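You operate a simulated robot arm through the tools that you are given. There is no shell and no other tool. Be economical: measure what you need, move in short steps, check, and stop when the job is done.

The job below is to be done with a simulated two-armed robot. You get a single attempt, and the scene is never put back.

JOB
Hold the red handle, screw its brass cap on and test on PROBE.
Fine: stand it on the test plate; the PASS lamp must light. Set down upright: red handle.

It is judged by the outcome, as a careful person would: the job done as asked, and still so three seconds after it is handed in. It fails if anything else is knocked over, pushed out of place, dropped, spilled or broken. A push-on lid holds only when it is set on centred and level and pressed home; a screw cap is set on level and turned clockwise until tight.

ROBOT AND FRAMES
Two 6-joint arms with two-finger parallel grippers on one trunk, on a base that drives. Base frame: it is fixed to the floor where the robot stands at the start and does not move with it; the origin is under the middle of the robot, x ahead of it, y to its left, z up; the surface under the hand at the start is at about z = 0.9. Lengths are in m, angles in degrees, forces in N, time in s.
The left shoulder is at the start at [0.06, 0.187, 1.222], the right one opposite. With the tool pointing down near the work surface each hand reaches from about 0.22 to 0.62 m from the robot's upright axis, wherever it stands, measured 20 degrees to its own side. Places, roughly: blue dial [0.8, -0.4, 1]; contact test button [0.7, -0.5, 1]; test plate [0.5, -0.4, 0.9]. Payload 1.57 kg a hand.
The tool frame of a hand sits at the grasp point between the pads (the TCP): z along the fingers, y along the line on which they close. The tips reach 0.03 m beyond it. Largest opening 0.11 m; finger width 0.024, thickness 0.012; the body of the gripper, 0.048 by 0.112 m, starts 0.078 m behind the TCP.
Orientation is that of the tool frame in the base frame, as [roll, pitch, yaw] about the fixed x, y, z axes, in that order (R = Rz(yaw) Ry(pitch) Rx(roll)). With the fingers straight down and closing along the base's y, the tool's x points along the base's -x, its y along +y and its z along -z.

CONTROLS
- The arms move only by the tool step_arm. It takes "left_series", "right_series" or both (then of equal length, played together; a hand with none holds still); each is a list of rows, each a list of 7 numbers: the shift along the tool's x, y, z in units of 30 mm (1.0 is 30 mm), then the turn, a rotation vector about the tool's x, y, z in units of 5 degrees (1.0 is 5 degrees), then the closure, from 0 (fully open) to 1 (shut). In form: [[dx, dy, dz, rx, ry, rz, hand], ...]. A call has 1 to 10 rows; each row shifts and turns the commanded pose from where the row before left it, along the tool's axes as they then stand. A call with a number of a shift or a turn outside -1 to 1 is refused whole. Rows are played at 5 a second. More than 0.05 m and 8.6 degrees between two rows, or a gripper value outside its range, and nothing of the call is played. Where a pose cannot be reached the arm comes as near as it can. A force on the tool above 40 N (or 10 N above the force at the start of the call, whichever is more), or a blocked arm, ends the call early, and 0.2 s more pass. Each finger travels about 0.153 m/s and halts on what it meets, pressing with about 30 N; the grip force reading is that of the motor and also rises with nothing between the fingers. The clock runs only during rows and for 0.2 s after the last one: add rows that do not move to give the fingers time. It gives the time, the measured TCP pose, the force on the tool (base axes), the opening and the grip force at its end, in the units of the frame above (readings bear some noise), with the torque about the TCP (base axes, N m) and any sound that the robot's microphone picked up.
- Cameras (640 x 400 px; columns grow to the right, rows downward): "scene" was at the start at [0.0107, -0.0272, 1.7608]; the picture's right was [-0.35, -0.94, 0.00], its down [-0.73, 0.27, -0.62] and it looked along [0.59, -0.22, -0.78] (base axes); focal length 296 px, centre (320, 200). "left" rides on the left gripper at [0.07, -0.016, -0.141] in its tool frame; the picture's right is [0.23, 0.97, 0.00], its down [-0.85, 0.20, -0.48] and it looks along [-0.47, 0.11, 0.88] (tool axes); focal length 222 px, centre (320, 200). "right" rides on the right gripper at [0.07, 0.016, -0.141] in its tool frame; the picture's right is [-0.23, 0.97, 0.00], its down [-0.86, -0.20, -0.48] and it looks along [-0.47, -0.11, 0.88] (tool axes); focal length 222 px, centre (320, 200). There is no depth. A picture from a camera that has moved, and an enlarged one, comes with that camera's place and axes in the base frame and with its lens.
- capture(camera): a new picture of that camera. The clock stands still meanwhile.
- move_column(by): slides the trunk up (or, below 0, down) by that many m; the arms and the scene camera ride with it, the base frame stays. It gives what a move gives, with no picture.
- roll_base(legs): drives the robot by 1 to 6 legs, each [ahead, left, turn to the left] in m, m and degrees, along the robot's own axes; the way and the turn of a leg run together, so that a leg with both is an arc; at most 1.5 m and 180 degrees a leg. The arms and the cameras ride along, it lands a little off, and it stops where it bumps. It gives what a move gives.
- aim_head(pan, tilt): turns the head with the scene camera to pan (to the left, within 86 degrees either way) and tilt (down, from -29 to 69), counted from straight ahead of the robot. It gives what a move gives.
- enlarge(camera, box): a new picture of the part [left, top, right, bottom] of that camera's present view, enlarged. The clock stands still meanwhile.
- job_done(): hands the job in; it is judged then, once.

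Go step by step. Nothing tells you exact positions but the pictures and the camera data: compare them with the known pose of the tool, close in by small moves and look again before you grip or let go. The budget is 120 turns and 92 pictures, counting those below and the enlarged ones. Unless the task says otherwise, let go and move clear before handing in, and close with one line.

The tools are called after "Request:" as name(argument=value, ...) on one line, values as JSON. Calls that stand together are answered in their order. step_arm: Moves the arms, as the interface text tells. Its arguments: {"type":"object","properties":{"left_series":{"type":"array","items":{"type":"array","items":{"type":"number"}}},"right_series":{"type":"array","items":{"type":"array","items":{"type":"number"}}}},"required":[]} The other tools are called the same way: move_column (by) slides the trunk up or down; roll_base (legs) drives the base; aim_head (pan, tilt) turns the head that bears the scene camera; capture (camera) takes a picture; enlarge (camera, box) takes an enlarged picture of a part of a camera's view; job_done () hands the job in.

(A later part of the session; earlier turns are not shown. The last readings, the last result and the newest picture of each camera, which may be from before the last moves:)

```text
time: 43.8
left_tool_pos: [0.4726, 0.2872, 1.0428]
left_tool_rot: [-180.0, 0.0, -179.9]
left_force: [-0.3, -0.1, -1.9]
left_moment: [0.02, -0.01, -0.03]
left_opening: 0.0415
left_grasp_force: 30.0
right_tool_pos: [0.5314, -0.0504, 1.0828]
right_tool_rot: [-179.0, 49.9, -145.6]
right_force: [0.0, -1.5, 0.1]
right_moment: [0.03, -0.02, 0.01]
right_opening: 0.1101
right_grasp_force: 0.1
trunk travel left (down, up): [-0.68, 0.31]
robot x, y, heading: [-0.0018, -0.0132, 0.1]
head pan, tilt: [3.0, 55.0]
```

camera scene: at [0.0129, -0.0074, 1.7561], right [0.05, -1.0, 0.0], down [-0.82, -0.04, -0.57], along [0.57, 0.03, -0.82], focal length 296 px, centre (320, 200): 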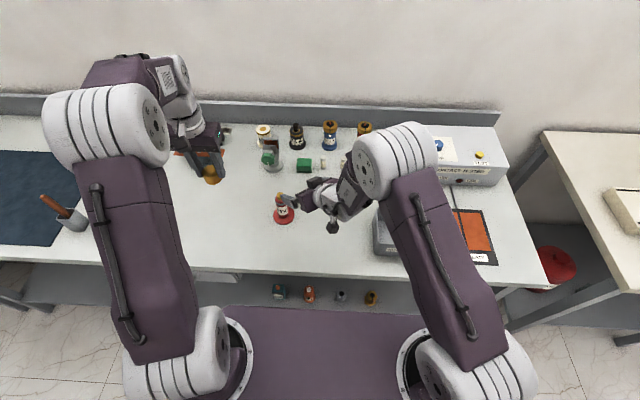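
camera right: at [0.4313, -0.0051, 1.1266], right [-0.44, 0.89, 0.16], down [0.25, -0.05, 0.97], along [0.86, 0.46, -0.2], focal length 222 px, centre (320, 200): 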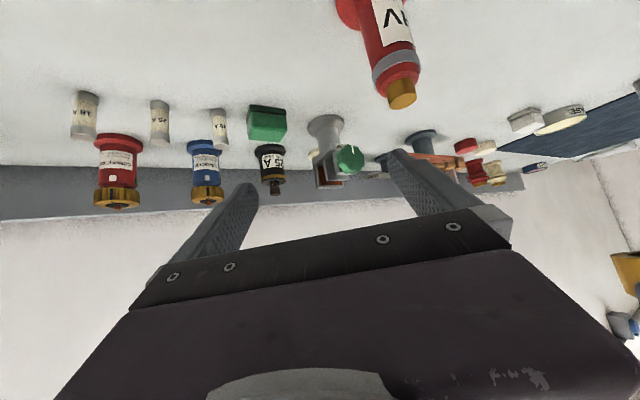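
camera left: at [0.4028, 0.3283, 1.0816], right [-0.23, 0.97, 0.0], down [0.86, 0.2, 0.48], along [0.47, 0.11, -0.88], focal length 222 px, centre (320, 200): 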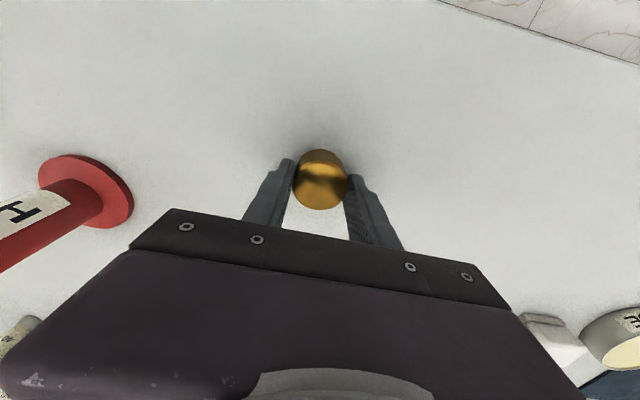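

Request:
step_arm(right_series=[[0.193, 0.858, 0.323, 0, 0, 0, 0], [0.193, 0.858, 0.323, 0, 0, 0, 0], [0.193, 0.858, 0.323, 0, 0, 0, 0], [0.193, 0.858, 0.323, 0, 0, 0, 0], [0.193, 0.858, 0.323, 0, 0, 0, 0], [0.193, 0.858, 0.323, 0, 0, 0, 0]])

Request:
capture(camera="right")

Request:
enlarge(camera="scene", box=[200, 140, 392, 260])

```text
time: 45.2
left_tool_pos: [0.4738, 0.2866, 1.0422]
left_tool_rot: [-180.0, 0.0, -180.0]
left_force: [0.3, -0.1, -0.4]
left_moment: [0.0, 0.03, 0.0]
left_opening: 0.0417
left_grasp_force: 30.1
right_tool_pos: [0.488, 0.0409, 1.0409]
right_tool_rot: [-179.5, 49.9, -145.5]
right_force: [0.3, 0.4, 0.5]
right_moment: [-0.04, -0.02, 0.01]
right_opening: 0.1102
right_grasp_force: 0.1
right hand out of reach, approached as far as the arm can: row 5, 6
trunk travel left (down, up): [-0.68, 0.31]
robot x, y, heading: [0.0004, -0.0104, 0.3]
head pan, tilt: [3.0, 55.0]
```

```text
63 pictures are left
camera right: at [0.3513, -0.0304, 1.0787], right [-0.42, 0.89, 0.17], down [0.26, -0.06, 0.96], along [0.87, 0.45, -0.21], focal length 222 px, centre (320, 200)
```

right: 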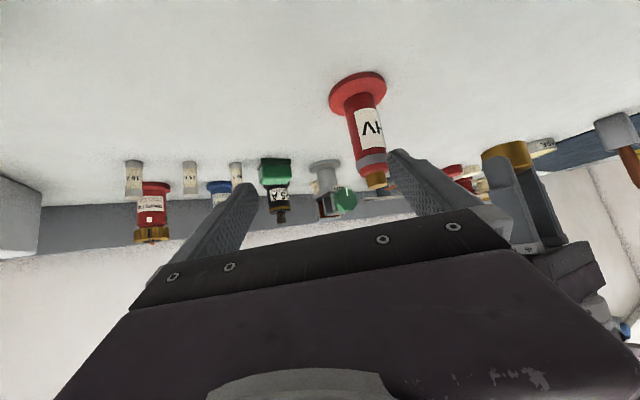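

```text
3.33 times, centred on (296, 200) of scene
camera zoom: at [0.0117, -0.009, 1.5861], right [0.05, -1.0, 0.0], down [-0.82, -0.04, -0.57], along [0.57, 0.03, -0.82], focal length 985 px, centre (400, 200)
```

zoom: 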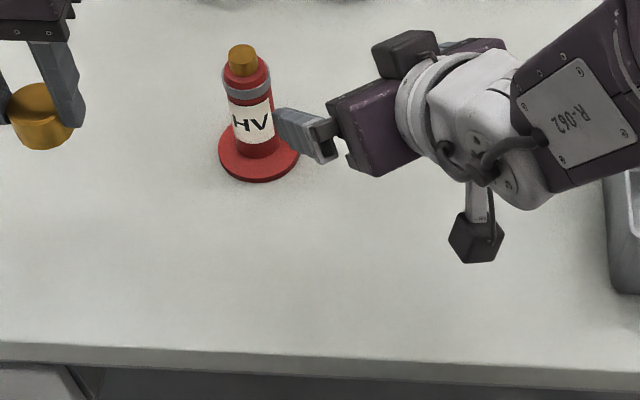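

The remaining limits look like wrist-to-shoulder distance. I'll go forward and up over the handle, then descend.

Request:
step_arm(right_series=[[-0.7, 0.2, 0.352, 0, 0, 0, 0], [-0.7, 0.367, 0.352, 0, 0, 0, 0], [-0.6, 0.367, 0.352, 0, 0, 0, 0], [-0.5, 0.45, 0.352, 0, 0, 0, 0], [-0.5, 0.45, 0.352, 0, 0, 0, 0]])

Request:
capture(camera="right")

Request:
enlarge(camera="scene", box=[200, 140, 392, 260])

```text
time: 46.4
left_tool_pos: [0.4739, 0.2868, 1.0422]
left_tool_rot: [180.0, 0.0, -180.0]
left_force: [0.4, 0.4, -0.7]
left_moment: [0.05, -0.02, 0.0]
left_opening: 0.0417
left_grasp_force: 29.7
right_tool_pos: [0.551, 0.1081, 1.0639]
right_tool_rot: [-179.1, 49.8, -145.6]
right_force: [0.4, -0.7, 0.2]
right_moment: [-0.03, 0.0, 0.0]
right_opening: 0.1101
right_grasp_force: 0.1
right hand out of reach, approached as far as the arm can: row 2, 4, 5
trunk travel left (down, up): [-0.68, 0.31]
robot x, y, heading: [0.0007, -0.0105, 0.2]
head pan, tilt: [3.0, 55.0]
```

```text
61 pictures are left
camera right: at [0.4143, 0.0378, 1.1013], right [-0.42, 0.89, 0.16], down [0.26, -0.06, 0.96], along [0.87, 0.45, -0.21], focal length 222 px, centre (320, 200)
```

right: 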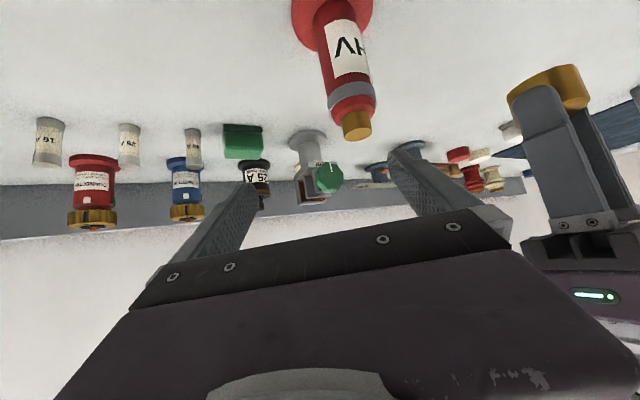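

```text
3.33 times, centred on (296, 200) of scene
camera zoom: at [0.0122, -0.0087, 1.5861], right [0.05, -1.0, 0.0], down [-0.82, -0.04, -0.57], along [0.57, 0.03, -0.82], focal length 985 px, centre (400, 200)
```

zoom: 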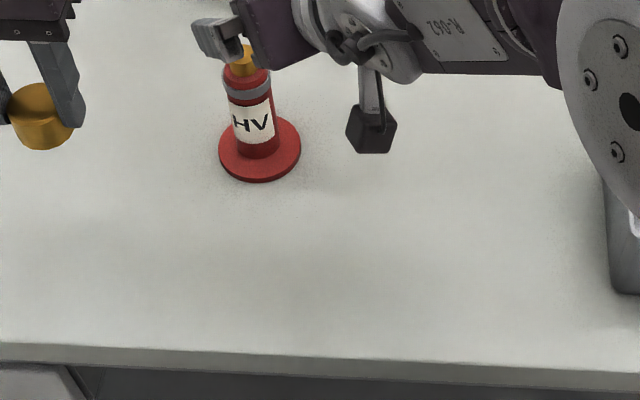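

Request:
step_arm(right_series=[[0, 0.4, 0, 0, 0, 0, 0], [0, 0.4, 0, 0, 0, 0, 0], [0, 0.4, 0.1, 0, 0, 0, 0]])

```text
time: 47.2
left_tool_pos: [0.4734, 0.2877, 1.0423]
left_tool_rot: [179.9, 0.0, -180.0]
left_force: [-0.9, 0.6, -1.1]
left_moment: [0.0, 0.0, -0.02]
left_opening: 0.0418
left_grasp_force: 29.6
right_tool_pos: [0.5424, 0.1054, 1.0541]
right_tool_rot: [179.7, 48.5, -145.7]
right_force: [-0.3, 0.5, -0.6]
right_moment: [0.01, -0.01, 0.01]
right_opening: 0.1102
right_grasp_force: 0.0
right hand out of reach, approached as far as the arm can: row 1, 2, 3
trunk travel left (down, up): [-0.68, 0.31]
robot x, y, heading: [0.0022, -0.0107, 0.1]
head pan, tilt: [3.0, 55.0]
```

Request:
step_arm(right_series=[[0.11, -0.69, -0.52, 0, 0, 0, 0], [0.11, -0.69, -0.52, 0, 0, 0, 0], [0.11, -0.69, -0.52, 0, 0, 0, 0], [0.11, -0.69, -0.52, 0, 0, 0, 0]])

Request:
roll_base(legs=[[0, 0.1, 0]])

```text
time: 48.2
left_tool_pos: [0.4731, 0.2865, 1.0423]
left_tool_rot: [-179.9, 0.0, -179.9]
left_force: [-0.5, -0.6, -0.6]
left_moment: [0.01, 0.01, -0.01]
left_opening: 0.0416
left_grasp_force: 30.2
right_tool_pos: [0.5381, 0.0157, 1.0902]
right_tool_rot: [-179.1, 50.0, -145.7]
right_force: [-0.4, 0.1, -0.3]
right_moment: [0.01, -0.01, 0.04]
right_opening: 0.1099
right_grasp_force: 0.0
trunk travel left (down, up): [-0.68, 0.31]
robot x, y, heading: [0.0015, -0.0127, 0.0]
head pan, tilt: [3.0, 55.0]
```

```text
time: 49.3
left_tool_pos: [0.4731, 0.3842, 1.0432]
left_tool_rot: [180.0, 0.0, -180.0]
left_force: [1.0, -0.2, 0.2]
left_moment: [-0.06, 0.02, 0.0]
left_opening: 0.0416
left_grasp_force: 29.9
right_tool_pos: [0.5396, 0.1135, 1.0899]
right_tool_rot: [-179.0, 49.9, -145.8]
right_force: [-0.7, 0.0, -0.2]
right_moment: [-0.02, 0.02, -0.01]
right_opening: 0.1101
right_grasp_force: 0.1
trunk travel left (down, up): [-0.68, 0.31]
robot x, y, heading: [0.0027, 0.0869, -0.2]
head pan, tilt: [3.0, 55.0]
```

Request:
step_arm(right_series=[[0.1, 0.41, 0.4, 0, 0, 0, 0], [0.1, 0.41, 0.4, 0, 0, 0, 0]])

Request:
capture(camera="right")

Request:
enlarge(camera="scene", box=[240, 140, 432, 260])

```text
time: 49.9
left_tool_pos: [0.4739, 0.3847, 1.0418]
left_tool_rot: [-179.9, 0.0, 179.9]
left_force: [-0.4, -0.7, -0.2]
left_moment: [-0.02, 0.01, 0.0]
left_opening: 0.0417
left_grasp_force: 29.6
right_tool_pos: [0.5377, 0.1426, 1.0694]
right_tool_rot: [-179.0, 49.8, -145.7]
right_force: [-1.0, -0.1, -0.2]
right_moment: [-0.02, 0.0, -0.03]
right_opening: 0.1101
right_grasp_force: 0.1
trunk travel left (down, up): [-0.68, 0.31]
robot x, y, heading: [-0.0005, 0.0912, -0.2]
head pan, tilt: [3.0, 55.0]
```

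```text
59 pictures are left
camera right: at [0.4013, 0.0726, 1.1061], right [-0.42, 0.89, 0.16], down [0.26, -0.06, 0.96], along [0.87, 0.44, -0.21], focal length 222 px, centre (320, 200)
```

right: 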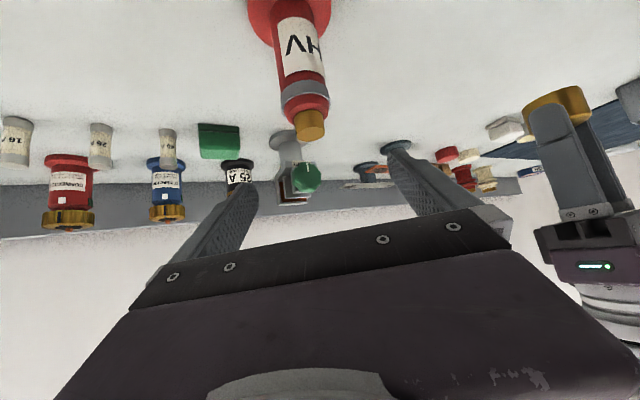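

```text
3.33 times, centred on (336, 200) of scene
camera zoom: at [0.0121, 0.0908, 1.5861], right [0.05, -1.0, 0.0], down [-0.82, -0.04, -0.57], along [0.57, 0.03, -0.82], focal length 985 px, centre (267, 200)
```

zoom: 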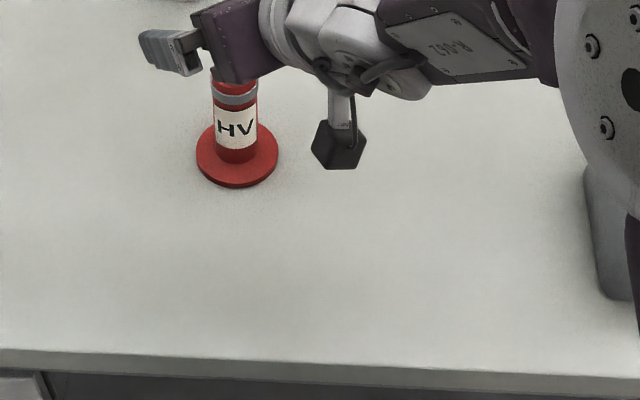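

The fingers straddle the handle. Now straight down to gripping height.

Request:
step_arm(right_series=[[0.632, 0.012, 0.508, 0, 0, 0, 0], [0.632, 0.012, 0.508, 0, 0, 0, 0], [0.632, 0.012, 0.508, 0, 0, 0, 0], [0.632, 0.012, 0.508, 0, 0, 0, 0], [0.632, 0.012, 0.508, 0, 0, 0, 0]])

Request:
capture(camera="right")

Request:
enlarge(camera="scene", box=[240, 140, 432, 260])

```text
time: 51.1
left_tool_pos: [0.4736, 0.3842, 1.0429]
left_tool_rot: [-180.0, 0.1, 179.9]
left_force: [-0.3, -1.2, -0.5]
left_moment: [0.02, -0.02, -0.02]
left_opening: 0.0417
left_grasp_force: 29.5
right_tool_pos: [0.54, 0.1405, 0.9483]
right_tool_rot: [-179.7, 49.8, -146.2]
right_force: [0.0, -0.1, -0.2]
right_moment: [-0.02, 0.01, 0.0]
right_opening: 0.1098
right_grasp_force: 0.1
trunk travel left (down, up): [-0.68, 0.31]
robot x, y, heading: [0.0015, 0.0874, 0.1]
head pan, tilt: [3.0, 55.0]
```

```text
57 pictures are left
camera right: at [0.4031, 0.0713, 0.9862], right [-0.42, 0.89, 0.17], down [0.26, -0.06, 0.96], along [0.87, 0.44, -0.21], focal length 222 px, centre (320, 200)
```

right: 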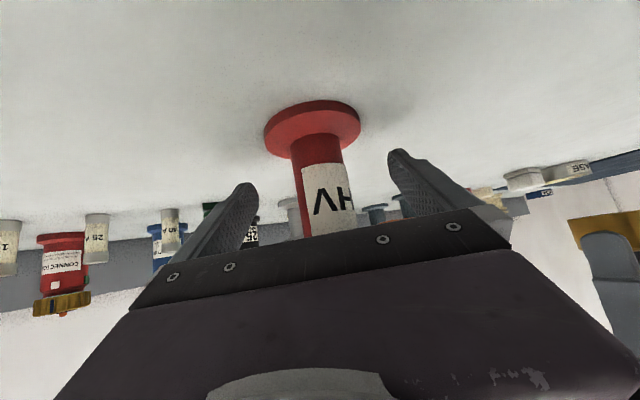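

```text
3.33 times, centred on (336, 200) of scene
camera zoom: at [0.0124, 0.0897, 1.5861], right [0.05, -1.0, 0.0], down [-0.82, -0.04, -0.57], along [0.57, 0.03, -0.82], focal length 985 px, centre (267, 200)
```

zoom: 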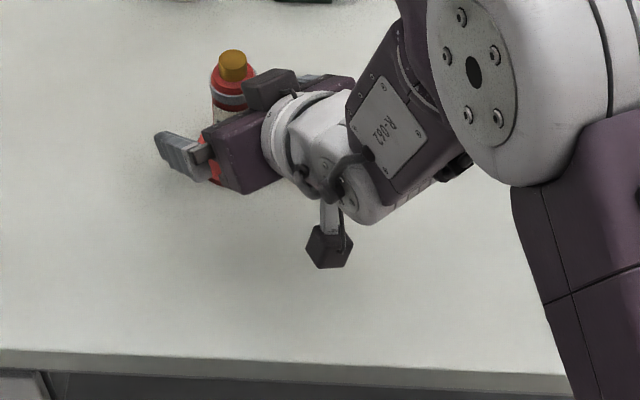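

The fingers straddle the handle well, but a block on top of the gripper is close to where the cap and left fingers will be. I'll flatten the tilt to about 30° and back off slightly to make room.

Request:
step_arm(right_series=[[0, 0, -0.2, 0, -0.7, 0, 0], [0, 0, -0.1, 0, -0.7, 0, 0], [0, 0, -0.1, 0, -0.6, 0, 0]])

Request:
capture(camera="right")

Request:
enlarge(camera="scene", box=[240, 140, 432, 260])

```text
time: 51.9
left_tool_pos: [0.4739, 0.3829, 1.0418]
left_tool_rot: [-179.9, -0.1, 179.8]
left_force: [0.1, 0.2, -0.9]
left_moment: [0.0, -0.04, -0.01]
left_opening: 0.0417
left_grasp_force: 30.3
right_tool_pos: [0.5578, 0.1489, 0.9782]
right_tool_rot: [178.2, 59.5, -148.0]
right_force: [-0.4, -0.1, -0.1]
right_moment: [-0.06, 0.0, 0.0]
right_opening: 0.11
right_grasp_force: 0.1
right hand out of reach, approached as far as the arm can: row 1, 2, 3
trunk travel left (down, up): [-0.68, 0.31]
robot x, y, heading: [-0.0028, 0.0882, -0.0]
head pan, tilt: [3.0, 55.0]
```

```text
55 pictures are left
camera right: at [0.4166, 0.0757, 0.99], right [-0.44, 0.87, 0.21], down [0.14, -0.17, 0.98], along [0.89, 0.46, -0.05], focal length 222 px, centre (320, 200)
```

right: 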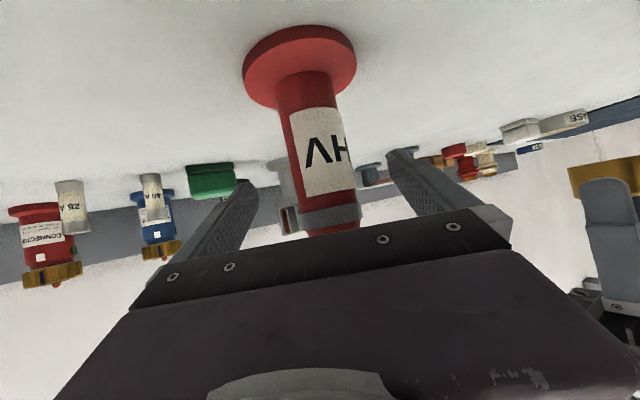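

```text
3.33 times, centred on (336, 200) of scene
camera zoom: at [0.0118, 0.0896, 1.5861], right [0.05, -1.0, 0.0], down [-0.82, -0.04, -0.57], along [0.57, 0.03, -0.82], focal length 985 px, centre (267, 200)
```

zoom: 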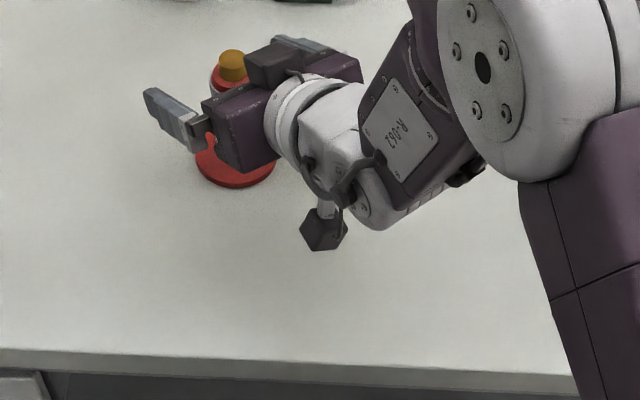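

Inner limit again. With a larger azimuth (60°) and the base 0.1 m further right, the wrist sits further out. I'll raise the hand, roll right, and re-aim.

Request:
step_arm(right_series=[[-0.69, 0.1, -0.4, 0, 0, 0, 0], [-0.69, 0.1, -0.4, 0, 0, 0, 0], [-0.69, 0, -0.4, 0, 0, 0, 0], [-0.69, 0, -0.4, 0, 0, 0, 0]])

```text
time: 52.9
left_tool_pos: [0.4738, 0.384, 1.0418]
left_tool_rot: [-180.0, -0.1, 179.9]
left_force: [-0.1, 0.6, 0.6]
left_moment: [-0.06, -0.02, 0.01]
left_opening: 0.0417
left_grasp_force: 29.9
right_tool_pos: [0.555, 0.1547, 1.0757]
right_tool_rot: [-178.7, 60.0, -145.4]
right_force: [-0.1, 0.4, 0.5]
right_moment: [0.0, 0.0, -0.01]
right_opening: 0.11
right_grasp_force: 0.1
right hand out of reach, approached as far as the arm can: row 1
trunk travel left (down, up): [-0.68, 0.31]
robot x, y, heading: [-0.0013, 0.0884, -0.2]
head pan, tilt: [3.0, 55.0]
```

Request:
roll_base(legs=[[0, -0.1, 0]])

Request:
step_arm(right_series=[[0, 0, 0, -0.866, 0, -0.5, 0], [0, 0, 0, -0.866, 0, -0.5, 0], [0, 0, 0, -0.866, 0, -0.5, 0], [0, 0, 0, -0.866, 0, -0.5, 0], [0, 0, 0, -0.866, 0, -0.5, 0]])

```text
time: 54.1
left_tool_pos: [0.4741, 0.2816, 1.0405]
left_tool_rot: [179.9, 0.0, 179.9]
left_force: [-0.5, -0.3, -0.9]
left_moment: [0.05, 0.04, 0.0]
left_opening: 0.0415
left_grasp_force: 29.9
right_tool_pos: [0.556, 0.0514, 1.0764]
right_tool_rot: [-178.7, 60.0, -145.4]
right_force: [0.5, -0.2, -0.6]
right_moment: [-0.02, -0.01, 0.03]
right_opening: 0.1099
right_grasp_force: 0.1
trunk travel left (down, up): [-0.68, 0.31]
robot x, y, heading: [0.0023, -0.0151, -0.2]
head pan, tilt: [3.0, 55.0]
```

```text
time: 55.3
left_tool_pos: [0.475, 0.2816, 1.0415]
left_tool_rot: [180.0, 0.0, 179.7]
left_force: [-0.2, -0.4, -1.0]
left_moment: [-0.03, 0.0, 0.02]
left_opening: 0.0416
left_grasp_force: 30.0
right_tool_pos: [0.5559, 0.0529, 1.0739]
right_tool_rot: [-179.2, 59.7, -120.7]
right_force: [0.0, 0.1, 0.4]
right_moment: [0.0, 0.0, 0.01]
right_opening: 0.1102
right_grasp_force: 0.0
trunk travel left (down, up): [-0.68, 0.31]
robot x, y, heading: [0.0025, -0.0175, -0.2]
head pan, tilt: [3.0, 55.0]
```

Request:
step_arm(right_series=[[-0.266, 0.697, 0.549, 0, 0, 0, 0], [-0.266, 0.697, 0.549, 0, 0, 0, 0], [-0.266, 0.697, 0.549, 0, 0, 0, 0]])

Request:
capture(camera="right")

```text
time: 56.1
left_tool_pos: [0.4739, 0.2839, 1.0418]
left_tool_rot: [-179.9, 0.1, 179.8]
left_force: [0.4, -0.1, 0.2]
left_moment: [-0.02, 0.01, 0.01]
left_opening: 0.0416
left_grasp_force: 30.0
right_tool_pos: [0.5317, 0.1317, 1.0698]
right_tool_rot: [-178.8, 59.6, -120.6]
right_force: [0.5, -0.2, 0.1]
right_moment: [-0.03, -0.03, 0.01]
right_opening: 0.11
right_grasp_force: 0.0
trunk travel left (down, up): [-0.68, 0.31]
robot x, y, heading: [-0.0005, -0.0141, -0.4]
head pan, tilt: [3.0, 55.0]
```

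```text
53 pictures are left
camera right: at [0.4368, 0.0067, 1.0818], right [-0.77, 0.61, 0.19], down [0.17, -0.08, 0.98], along [0.61, 0.79, -0.04], focal length 222 px, centre (320, 200)
```

right: 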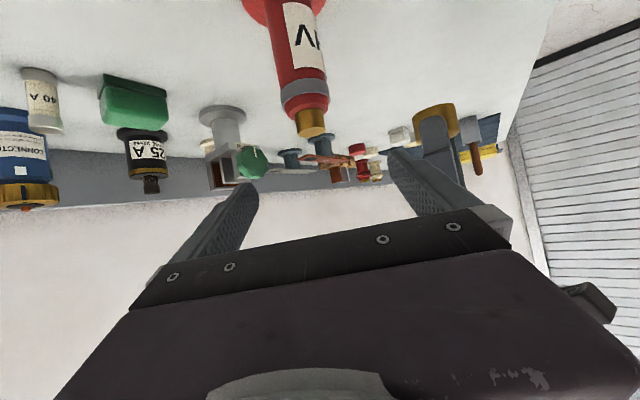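

Request:
step_arm(right_series=[[0.72, 0.02, 0.417, -0.05, 0, 0, 0], [0.72, 0.02, 0.417, -0.05, 0, 0, 0], [0.72, 0.02, 0.417, -0.05, 0, 0, 0], [0.72, 0.02, 0.417, -0.05, 0, 0, 0], [0.72, 0.02, 0.417, -0.05, 0, 0, 0]])

Request:
capture(camera="right")

Request:
enlarge(camera="scene", box=[180, 140, 372, 260])

```text
time: 57.3
left_tool_pos: [0.474, 0.2826, 1.0415]
left_tool_rot: [-180.0, 0.0, 179.9]
left_force: [-1.4, -0.1, -1.1]
left_moment: [0.01, 0.02, 0.02]
left_opening: 0.0416
left_grasp_force: 30.0
right_tool_pos: [0.5319, 0.134, 0.9459]
right_tool_rot: [179.8, 59.8, -120.7]
right_force: [-0.2, -1.0, 0.5]
right_moment: [0.02, 0.02, 0.01]
right_opening: 0.1098
right_grasp_force: 0.1
trunk travel left (down, up): [-0.68, 0.31]
robot x, y, heading: [0.0005, -0.0176, -0.4]
head pan, tilt: [3.0, 55.0]
```

```text
52 pictures are left
camera right: at [0.4379, 0.0071, 0.9568], right [-0.78, 0.59, 0.2], down [0.18, -0.09, 0.98], along [0.6, 0.8, -0.04], focal length 222 px, centre (320, 200)
```

right: 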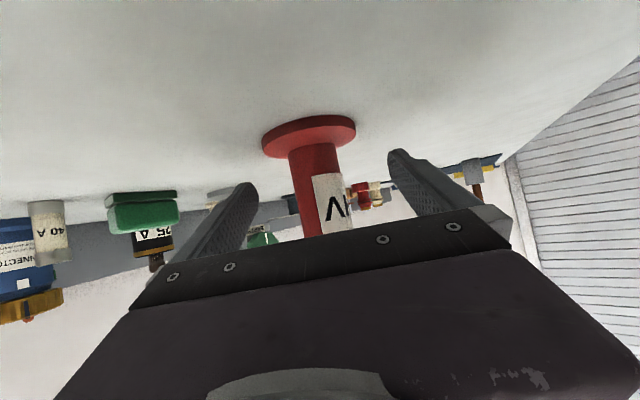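

```text
3.33 times, centred on (276, 200) of scene
camera zoom: at [0.0122, -0.0119, 1.5861], right [0.05, -1.0, 0.0], down [-0.82, -0.04, -0.57], along [0.57, 0.03, -0.82], focal length 985 px, centre (467, 200)
```

zoom: 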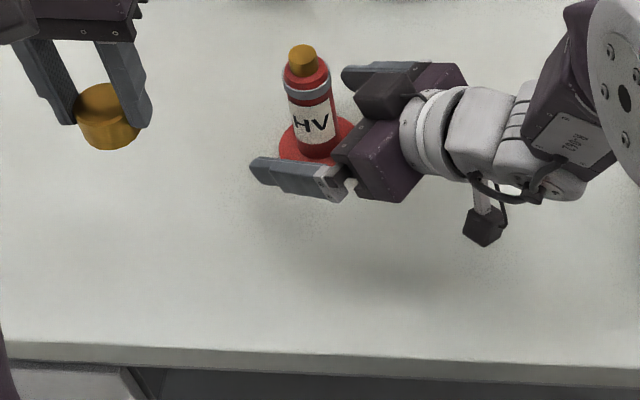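

Good: the handle is centred between the right fingers with space above. Closing the right hand.

Request:
step_arm(right_series=[[0, 0, 0, 0, 0, 0, 0.4], [0, 0, 0, 0, 0, 0, 0.6], [0, 0, 0, 0, 0, 0, 0.75], [0, 0, 0, 0, 0, 0, 0.9], [0, 0, 0, 0, 0, 0, 0.9]])

Request:
capture(camera="right")

Request:
enlarge(camera="scene", box=[212, 140, 340, 220])

```text
time: 58.5
left_tool_pos: [0.4744, 0.2813, 1.0424]
left_tool_rot: [179.9, 0.0, 179.9]
left_force: [-0.2, -0.1, -1.3]
left_moment: [0.01, 0.02, 0.01]
left_opening: 0.0415
left_grasp_force: 30.4
right_tool_pos: [0.5316, 0.1341, 0.9478]
right_tool_rot: [179.8, 59.8, -120.6]
right_force: [0.7, 0.0, 1.8]
right_moment: [0.11, 0.24, -0.02]
right_opening: 0.0365
right_grasp_force: 30.3
trunk travel left (down, up): [-0.68, 0.31]
robot x, y, heading: [-0.003, -0.0159, -0.2]
head pan, tilt: [3.0, 55.0]
```

```text
50 pictures are left
camera right: at [0.4373, 0.0069, 0.9573], right [-0.78, 0.59, 0.2], down [0.18, -0.09, 0.98], along [0.6, 0.8, -0.04], focal length 222 px, centre (320, 200)
```

right: 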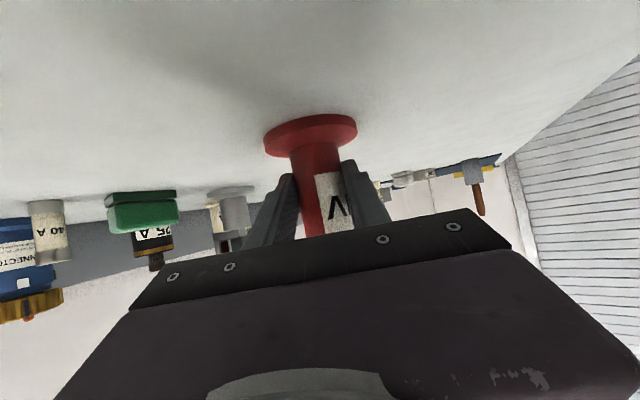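

```text
5.00 times, centred on (276, 180) of scene
camera zoom: at [0.0112, -0.0123, 1.5861], right [0.05, -1.0, 0.0], down [-0.82, -0.04, -0.57], along [0.57, 0.03, -0.82], focal length 1478 px, centre (540, 300)
```

zoom: 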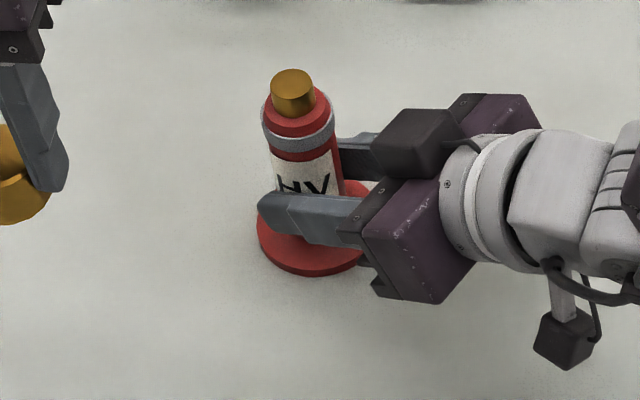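

The handle is gripped (36.5 mm). Next, bring the cap over the stud at about (0.537, 0.144), still well above it.

Request:
step_arm(left_series=[[0, 0, -0.7, 0, 0, 0, 0.8], [0, 0, -0.7, 0, 0, 0, 0.8], [0, 0, -0.6, 0, 0, 0, 0.8], [-0.35, -0.77, 0, 0, 0, 0, 0.8], [-0.35, -0.77, 0, 0, 0, 0, 0.8], [-0.35, -0.77, 0, 0, 0, 0, 0.8], [-0.35, -0.77, 0, 0, 0, 0, 0.8], [-0.35, -0.77, 0, 0, 0, 0, 0.8], [-0.35, -0.77, 0, 0, 0, 0, 0.8]])

Request:
capture(camera="scene")

Request:
enlarge(camera="scene", box=[212, 120, 340, 200])

Request:
capture(camera="left")

```text
time: 60.5
left_tool_pos: [0.5366, 0.1442, 1.1021]
left_tool_rot: [-180.0, 0.0, 179.9]
left_force: [-0.5, -0.7, -1.2]
left_moment: [0.05, 0.0, 0.01]
left_opening: 0.0416
left_grasp_force: 30.5
right_tool_pos: [0.5307, 0.1328, 0.9463]
right_tool_rot: [179.8, 59.7, -120.6]
right_force: [-0.3, 0.1, 3.0]
right_moment: [-0.04, -0.06, 0.03]
right_opening: 0.0371
right_grasp_force: 29.9
trunk travel left (down, up): [-0.68, 0.31]
robot x, y, heading: [0.0, -0.0153, -0.2]
head pan, tilt: [3.0, 55.0]
```

```text
48 pictures are left
camera scene: at [0.0114, -0.0126, 1.5861], right [0.05, -1.0, 0.0], down [-0.82, -0.04, -0.57], along [0.57, 0.03, -0.82], focal length 296 px, centre (320, 200)
```

scene: 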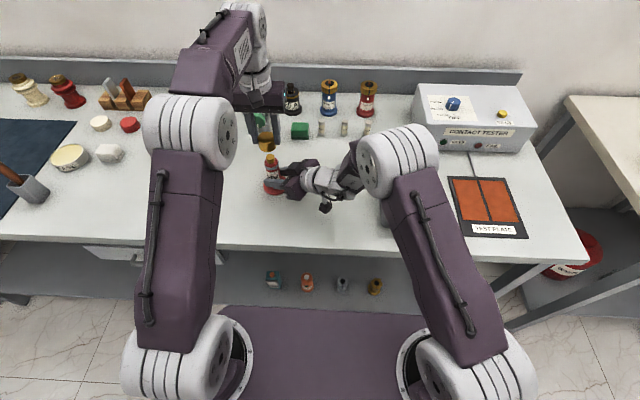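

```text
5.00 times, centred on (276, 160) of scene
camera zoom: at [0.0114, -0.0126, 1.5861], right [0.05, -1.0, 0.0], down [-0.82, -0.04, -0.57], along [0.57, 0.03, -0.82], focal length 1478 px, centre (540, 400)
```

zoom: 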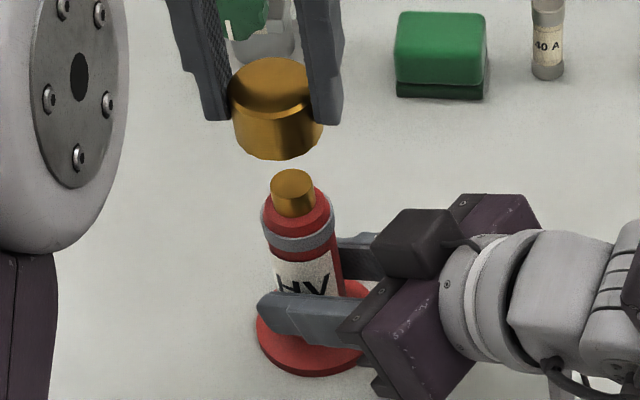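

```text
46 pictures are left
camera left: at [0.468, 0.129, 1.2417], right [-0.23, 0.97, 0.0], down [0.86, 0.2, 0.48], along [0.47, 0.11, -0.88], focal length 222 px, centre (320, 200)
```

left: 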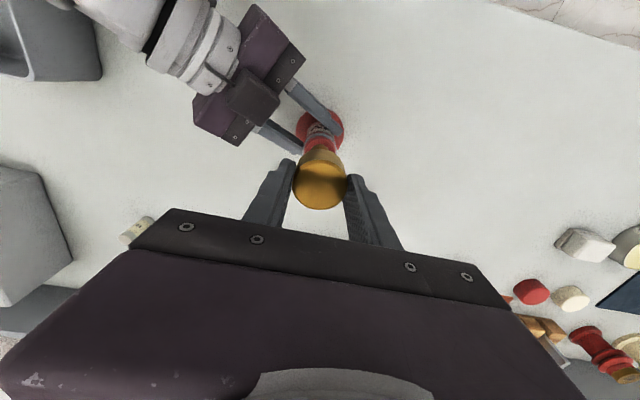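

The cap axis and stud axis agree within about 1 mm. I'll pre-rotate the left hand counter-clockwise for a long clockwise stroke while lowering to just above the stud.

Request:
step_arm(left_series=[[0, 0, 0, 0, 0, -1, 0.8], [0, 0, 0, 0, 0, -1, 0.8], [0, 0, 0, 0, 0, -1, 0.8], [0, 0, 0, 0, 0, -1, 0.8], [0, 0, 0, 0, 0, -1, 0.8], [0, 0, 0.2, 0, 0, -1, 0.8], [0, 0, 0.2, 0, 0, -1, 0.8], [0, 0, 0.2, 0, 0, -1, 0.8], [0, 0, 0.2, 0, 0, -1, 0.8], [0, 0, 0.1, 0, 0, -1, 0.8]])

Request:
enlarge(camera="scene", box=[228, 125, 324, 185])

Request:
capture(camera="left")

```text
time: 62.7
left_tool_pos: [0.5367, 0.1426, 1.0753]
left_tool_rot: [-179.9, 0.0, -130.2]
left_force: [0.0, -0.5, -1.0]
left_moment: [0.0, -0.04, -0.02]
left_opening: 0.0414
left_grasp_force: 30.1
right_tool_pos: [0.5305, 0.1338, 0.9469]
right_tool_rot: [179.8, 59.7, -120.6]
right_force: [0.1, 0.5, 2.7]
right_moment: [0.01, -0.03, 0.07]
right_opening: 0.0372
right_grasp_force: 30.0
trunk travel left (down, up): [-0.68, 0.31]
robot x, y, heading: [0.0019, -0.0157, -0.5]
head pan, tilt: [3.0, 55.0]
```

```text
6.67 times, centred on (276, 155) of scene
camera zoom: at [0.0112, -0.0122, 1.5861], right [0.05, -1.0, 0.0], down [-0.82, -0.04, -0.57], along [0.57, 0.03, -0.82], focal length 1971 px, centre (613, 500)
```

zoom: 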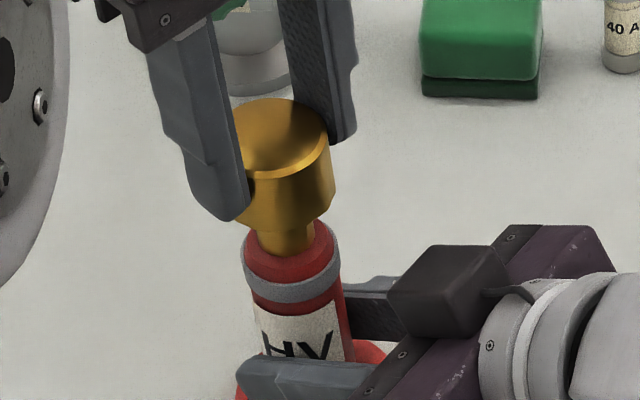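

```text
44 pictures are left
camera left: at [0.5048, 0.0796, 1.2153], right [-0.89, 0.45, 0.0], down [0.4, 0.78, 0.48], along [0.22, 0.43, -0.88], focal length 222 px, centre (320, 200)
```

left: 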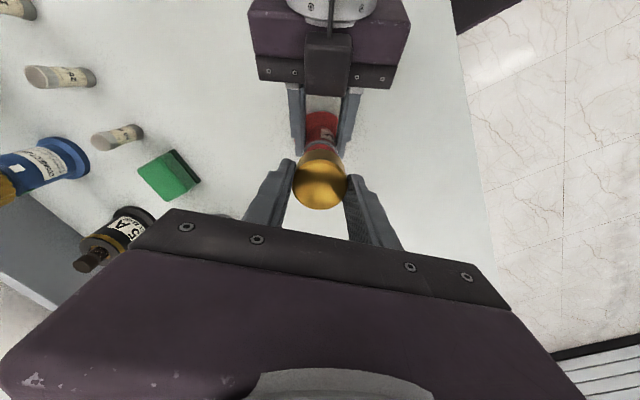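

Request:
enlarge(camera="left", box=[272, 90, 368, 220])

```text
3.08 times, centred on (320, 155) of left
camera zoom: at [0.5048, 0.0796, 1.2153], right [-0.89, 0.45, 0.0], down [0.4, 0.78, 0.48], along [0.22, 0.43, -0.88], focal length 684 px, centre (320, 338)
```

zoom: 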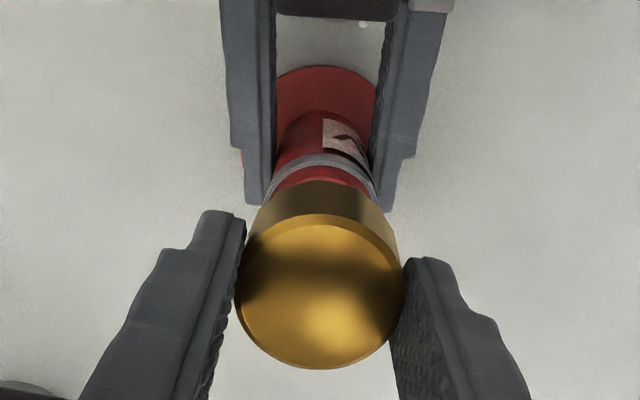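

Aligned. Lowering in small steps and watching for contact.

Request:
step_arm(left_series=[[0, 0, 0.15, 0, 0, 0, 0.8], [0, 0, 0.15, 0, 0, 0, 0.8], [0, 0, 0, 0, 0, 0, 0.8]])

Request:
step_arm(left_series=[[0, 0, 0.1, 0, 0, 0, 0.8], [0, 0, 0.1, 0, 0, 0, 0.8], [0, 0, 0, 0, 0, 0, 0.8]])

```text
time: 63.5
left_tool_pos: [0.537, 0.1434, 1.066]
left_tool_rot: [-180.0, 0.0, -130.1]
left_force: [0.4, 0.1, -0.9]
left_moment: [0.02, 0.0, -0.02]
left_opening: 0.0416
left_grasp_force: 30.6
right_tool_pos: [0.5307, 0.1341, 0.9471]
right_tool_rot: [179.9, 59.7, -120.6]
right_force: [0.1, 0.0, 2.6]
right_moment: [0.05, -0.06, 0.08]
right_opening: 0.0368
right_grasp_force: 29.7
trunk travel left (down, up): [-0.68, 0.31]
robot x, y, heading: [-0.0009, -0.0137, -0.1]
head pan, tilt: [3.0, 55.0]
```

```text
time: 64.3
left_tool_pos: [0.5369, 0.1439, 1.0615]
left_tool_rot: [-179.9, -0.1, -130.1]
left_force: [0.0, -0.1, 0.1]
left_moment: [-0.02, -0.04, 0.03]
left_opening: 0.0415
left_grasp_force: 29.7
right_tool_pos: [0.5313, 0.1334, 0.9455]
right_tool_rot: [179.7, 59.7, -120.6]
right_force: [-0.3, -1.0, 1.8]
right_moment: [0.02, -0.03, 0.07]
right_opening: 0.0371
right_grasp_force: 30.1
trunk travel left (down, up): [-0.68, 0.31]
robot x, y, heading: [-0.0022, -0.0119, -0.0]
head pan, tilt: [3.0, 55.0]
```

Request:
step_arm(left_series=[[0, 0, 0.1, 0, 0, 0, 0.8], [0, 0, 0.1, 0, 0, 0, 0.8], [0, 0, 0, 0, 0, 0, 0.8]])

Request:
enlarge(camera="scene", box=[228, 125, 324, 185])

```text
time: 65.1
left_tool_pos: [0.5364, 0.1445, 1.0553]
left_tool_rot: [179.9, 0.0, -130.1]
left_force: [-0.2, -0.4, 0.3]
left_moment: [-0.01, -0.01, -0.02]
left_opening: 0.0417
left_grasp_force: 30.0
right_tool_pos: [0.5302, 0.1339, 0.9474]
right_tool_rot: [179.8, 59.7, -120.6]
right_force: [-0.6, 0.0, 3.0]
right_moment: [0.02, -0.04, 0.05]
right_opening: 0.0371
right_grasp_force: 29.6
trunk travel left (down, up): [-0.68, 0.31]
robot x, y, heading: [-0.0028, -0.0151, -0.4]
head pan, tilt: [3.0, 55.0]
```

```text
6.67 times, centred on (276, 155) of scene
camera zoom: at [0.0112, -0.0121, 1.5861], right [0.05, -1.0, 0.0], down [-0.82, -0.04, -0.57], along [0.57, 0.03, -0.82], focal length 1971 px, centre (613, 500)
```

zoom: 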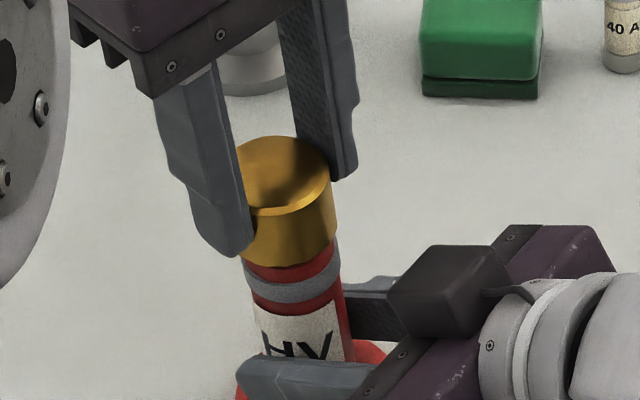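

Request:
step_arm(left_series=[[0, 0, 0.1, 0, 0, 0, 0.8], [0, 0, 0.1, 0, 0, 0, 0.8], [0, 0, 0, 0, 0, 0, 0.8]])

Request:
step_arm(left_series=[[0, 0, 0.1, 0, 0, 0, 0.8], [0, 0, 0, 0, 0, 0, 0.8]])

```text
time: 65.9
left_tool_pos: [0.5366, 0.1445, 1.0526]
left_tool_rot: [-179.7, 0.2, -130.2]
left_force: [-3.4, -0.3, 12.3]
left_moment: [0.0, 0.07, -0.01]
left_opening: 0.0418
left_grasp_force: 29.4
right_tool_pos: [0.5297, 0.1335, 0.9463]
right_tool_rot: [179.9, 59.6, -120.6]
right_force: [0.7, 1.8, -0.4]
right_moment: [0.09, 0.07, 0.08]
right_opening: 0.0372
right_grasp_force: 29.2
trunk travel left (down, up): [-0.68, 0.31]
robot x, y, heading: [0.0008, -0.0135, -0.1]
head pan, tilt: [3.0, 55.0]
stopped in row 3 (left hand): the force on the tool passed its limit at 41 N (the readings are from after the stop); the commanded pose is now the measured one
```

```text
time: 66.4
left_tool_pos: [0.5361, 0.1442, 1.0523]
left_tool_rot: [-179.3, 0.4, -130.1]
left_force: [-5.0, 0.5, 13.4]
left_moment: [0.02, 0.19, 0.01]
left_opening: 0.0418
left_grasp_force: 29.3
right_tool_pos: [0.5299, 0.1327, 0.9471]
right_tool_rot: [179.9, 59.6, -120.8]
right_force: [0.4, 2.8, -0.2]
right_moment: [0.09, 0.1, 0.14]
right_opening: 0.037
right_grasp_force: 29.6
trunk travel left (down, up): [-0.68, 0.31]
robot x, y, heading: [0.0013, -0.0157, 0.2]
head pan, tilt: [3.0, 55.0]
stopped in row 2 (left hand): the force on the tool passed its limit at 41 N (the readings are from after the stop); the commanded pose is now the measured one
```

Contact at TCP z = 1.0525, so the cap is at the thread. I'll ease off, level, and begin turning clockwise with light downward pressure.

Request:
step_arm(left_series=[[0, 0, -0.03, -0.14, 0.08, 0, 0.8], [0, 0, 0, 0, 0, 1, 0.8], [0, 0, 0, 0, 0, 1, 0.8], [0, 0, 0.01, 0, 0, 1, 0.8], [0, 0, 0.01, 0, 0, 1, 0.8], [0, 0, 0.01, 0, 0, 1, 0.8], [0, 0, 0.01, 0, 0, 1, 0.8]])

```text
time: 68.0
left_tool_pos: [0.5362, 0.1435, 1.0522]
left_tool_rot: [179.9, -0.2, -160.2]
left_force: [2.3, 4.0, 5.2]
left_moment: [-0.01, -0.54, -0.01]
left_opening: 0.0416
left_grasp_force: 30.3
right_tool_pos: [0.5299, 0.1333, 0.9459]
right_tool_rot: [-180.0, 59.5, -120.7]
right_force: [-4.5, -1.7, 9.9]
right_moment: [0.59, -0.32, 0.16]
right_opening: 0.0371
right_grasp_force: 30.4
trunk travel left (down, up): [-0.68, 0.31]
robot x, y, heading: [-0.0022, -0.0141, -0.3]
head pan, tilt: [3.0, 55.0]
```

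Request:
step_arm(left_series=[[0, 0, 0.01, 0, 0, 1, 0.8], [0, 0, 0.01, 0, 0, 1, 0.8], [0, 0, 0.01, 0, 0, 1, 0.8], [0, 0, 0.01, 0, 0, 1, 0.8], [0, 0, 0.01, 0, 0, 1, 0.8], [0, 0, 0.01, 0, 0, 1, 0.8], [0, 0, 0.01, 0, 0, 1, 0.8], [0, 0, 0.01, 0, 0, 1, 0.8], [0, 0, 0.01, 0, 0, 1, 0.8], [0, 0, 0.01, 0, 0, 1, 0.8]])

Request:
enlarge(camera="scene", box=[228, 125, 324, 185])

```text
time: 69.8
left_tool_pos: [0.5358, 0.1438, 1.0496]
left_tool_rot: [-180.0, 0.0, 161.3]
left_force: [-3.9, 1.0, 13.8]
left_moment: [-0.07, 0.18, 0.01]
left_opening: 0.0418
left_grasp_force: 30.2
right_tool_pos: [0.5312, 0.1321, 0.9456]
right_tool_rot: [179.9, 59.7, -120.8]
right_force: [-0.7, 1.6, 2.1]
right_moment: [-0.23, 0.2, 0.02]
right_opening: 0.0369
right_grasp_force: 30.1
trunk travel left (down, up): [-0.68, 0.31]
robot x, y, heading: [-0.0013, -0.0163, -0.3]
head pan, tilt: [3.0, 55.0]
stopped in row 8 (left hand): the force on the tool passed its limit at 40 N (the readings are from after the stop); the commanded pose is now the measured one
```

```text
6.67 times, centred on (276, 155) of scene
camera zoom: at [0.0079, -0.0122, 1.5857], right [0.05, -1.0, 0.0], down [-0.82, -0.04, -0.58], along [0.57, 0.03, -0.82], focal length 1971 px, centre (613, 500)
```

zoom: 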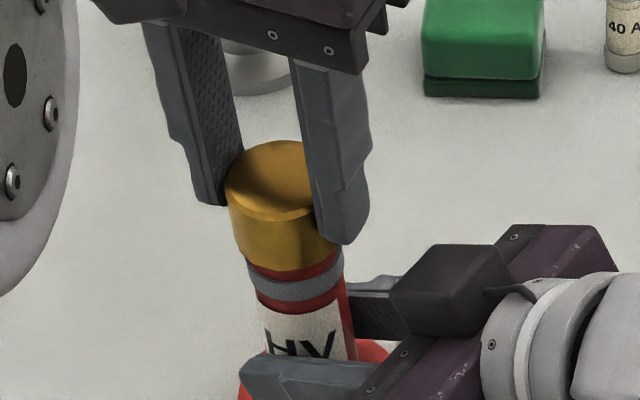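

Request:
step_arm(left_series=[[0, 0, 0, 0, 0, 1, 0.8], [0, 0, 0, 0, 0, 1, 0.8], [0, 0, 0, 0, 0, 1, 0.8], [0, 0, 0, 0, 0, 1, 0.8], [0, 0, 0, 0, 0, 1, 0.8], [0, 0, 0, 0, 0, 1, 0.8], [0, 0, 0, 0, 0, 1, 0.8], [0, 0, 0, 0, 0, 1, 0.8]])

```text
time: 71.6
left_tool_pos: [0.5364, 0.1442, 1.0502]
left_tool_rot: [-180.0, 0.0, 121.2]
left_force: [3.9, 13.1, 15.6]
left_moment: [0.31, -0.27, 0.0]
left_opening: 0.0417
left_grasp_force: 30.0
right_tool_pos: [0.5308, 0.132, 0.9463]
right_tool_rot: [180.0, 59.6, -120.7]
right_force: [-4.3, -8.1, 6.8]
right_moment: [0.73, -0.43, 0.08]
right_opening: 0.0371
right_grasp_force: 30.2
trunk travel left (down, up): [-0.68, 0.31]
robot x, y, heading: [0.0002, -0.016, -0.1]
head pan, tilt: [3.0, 55.0]
```

Request:
step_arm(left_series=[[0.03, 0.02, 0, 0, 0, 0.5, 0.8], [0, 0, 0, 0, 0, 1, 0.8], [0, 0, 0.01, 0, 0, 1, 0.8], [0, 0, 0, 0, 0, 1, 0.8], [0, 0, 0.01, 0, 0, 1, 0.8], [0, 0, 0, 0, 0, 1, 0.8], [0, 0, 0.01, 0, 0, 1, 0.8], [0, 0, 0, 0, 0, 1, 0.8], [0, 0, 0, 0, 0, 0, 0.8]])

Request:
enlarge(camera="scene", box=[228, 125, 324, 185])

```text
time: 73.6
left_tool_pos: [0.5355, 0.1447, 1.0501]
left_tool_rot: [-179.8, 0.0, 83.7]
left_force: [-1.1, 0.3, 20.7]
left_moment: [-0.1, 0.27, -0.03]
left_opening: 0.0415
left_grasp_force: 29.8
right_tool_pos: [0.5309, 0.1336, 0.9458]
right_tool_rot: [179.8, 59.7, -120.9]
right_force: [4.3, 3.7, 2.5]
right_moment: [-0.04, -0.24, -0.01]
right_opening: 0.037
right_grasp_force: 29.8
trunk travel left (down, up): [-0.68, 0.31]
robot x, y, heading: [0.0008, -0.0138, 0.1]
head pan, tilt: [3.0, 55.0]
```

```text
6.67 times, centred on (276, 155) of scene
camera zoom: at [0.0081, -0.0121, 1.5861], right [0.05, -1.0, 0.0], down [-0.82, -0.04, -0.58], along [0.57, 0.03, -0.82], focal length 1971 px, centre (613, 500)
```

zoom: 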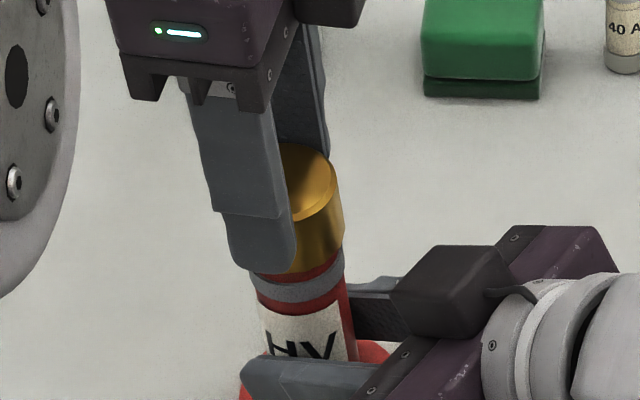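

Request:
step_arm(left_series=[[0, 0, 0, 0, 0, 1, 0.8], [0, 0, 0.01, 0, 0, 1, 0.8], [0, 0, 0, 0, 0, 1, 0.8], [0, 0, 0.01, 0, 0, 1, 0.8], [0, 0, 0, 0, 0, 1, 0.8], [0, 0, 0.01, 0, 0, 1, 0.8], [0, 0, 0, 0, 0, 1, 0.8], [0, 0, 0.01, 0, 0, 1, 0.8], [0, 0, 0, 0, 0, 1, 0.8], [0, 0, 0, 0, 0, 0, 0.8]])

```text
time: 75.8
left_tool_pos: [0.537, 0.1444, 1.0495]
left_tool_rot: [179.9, 0.0, 38.7]
left_force: [7.1, -7.7, 29.9]
left_moment: [-0.12, -0.11, -0.01]
left_opening: 0.0418
left_grasp_force: 29.5
right_tool_pos: [0.5306, 0.1328, 0.9469]
right_tool_rot: [179.9, 59.6, -120.8]
right_force: [-1.1, 9.9, 1.9]
right_moment: [-0.3, -0.13, 0.04]
right_opening: 0.0372
right_grasp_force: 29.6
trunk travel left (down, up): [-0.68, 0.31]
robot x, y, heading: [-0.0036, -0.0157, 0.1]
head pan, tilt: [3.0, 55.0]
```

I'm at the end of a convenient stroke (about 190° turned). Next I'll open slightly to look at how the cap sits.

Request:
step_arm(left_series=[[0, 0, -0.03, 0, 0, 0, 0.8], [0, 0, 0, 0, 0, 0, 0.5], [0, 0, 0, 0, 0, 0, 0.5], [0, 0, 0, 0, 0, -1, 0.5], [0, 0, 0, 0, 0, -1, 0.5], [0, 0, 0, 0, 0, -1, 0.5], [0, 0, 0, 0, 0, -1, 0.5], [0, 0, 0, 0, 0, -1, 0.5], [0, 0, 0, 0, 0, -1, 0.5], [0, 0, 0, 0, 0, -1, 0.5]])

Request:
enlarge(camera="scene", box=[228, 125, 324, 185])

Request:
enlarge(camera="left", box=[240, 100, 400, 220])

```text
time: 78.0
left_tool_pos: [0.5366, 0.1441, 1.0486]
left_tool_rot: [-179.8, -0.1, 73.8]
left_force: [0.2, -0.2, 0.2]
left_moment: [-0.02, -0.04, -0.02]
left_opening: 0.0552
left_grasp_force: 0.1
right_tool_pos: [0.5308, 0.1333, 0.946]
right_tool_rot: [179.9, 59.7, -121.1]
right_force: [3.9, -2.5, 15.0]
right_moment: [0.09, -0.25, 0.01]
right_opening: 0.0369
right_grasp_force: 30.3
trunk travel left (down, up): [-0.68, 0.31]
robot x, y, heading: [0.0013, -0.013, -0.0]
head pan, tilt: [3.0, 55.0]
```

```text
6.67 times, centred on (276, 155) of scene
camera zoom: at [0.0101, -0.0133, 1.5861], right [0.05, -1.0, 0.0], down [-0.82, -0.04, -0.57], along [0.57, 0.03, -0.82], focal length 1971 px, centre (613, 500)
```

zoom: 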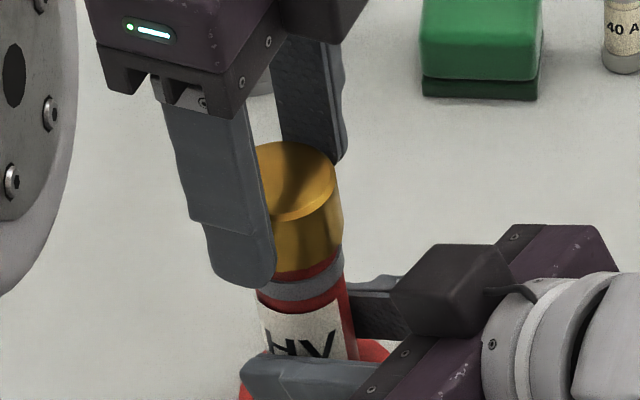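

```text
3.33 times, centred on (320, 160) of left
camera zoom: at [0.5422, 0.2157, 1.1891], right [1.0, -0.05, 0.0], down [-0.04, -0.88, 0.48], along [-0.03, -0.48, -0.88], focal length 740 px, centre (320, 333)
```

zoom: 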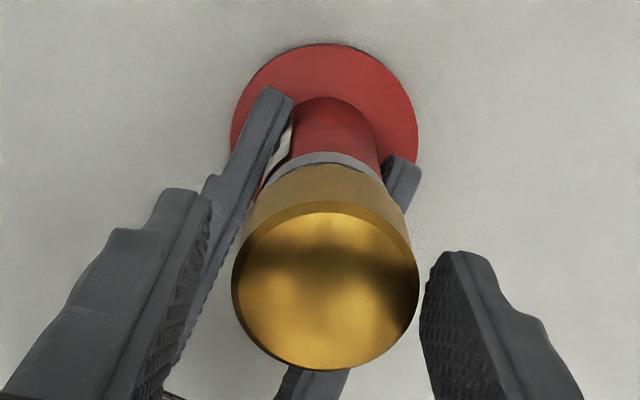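

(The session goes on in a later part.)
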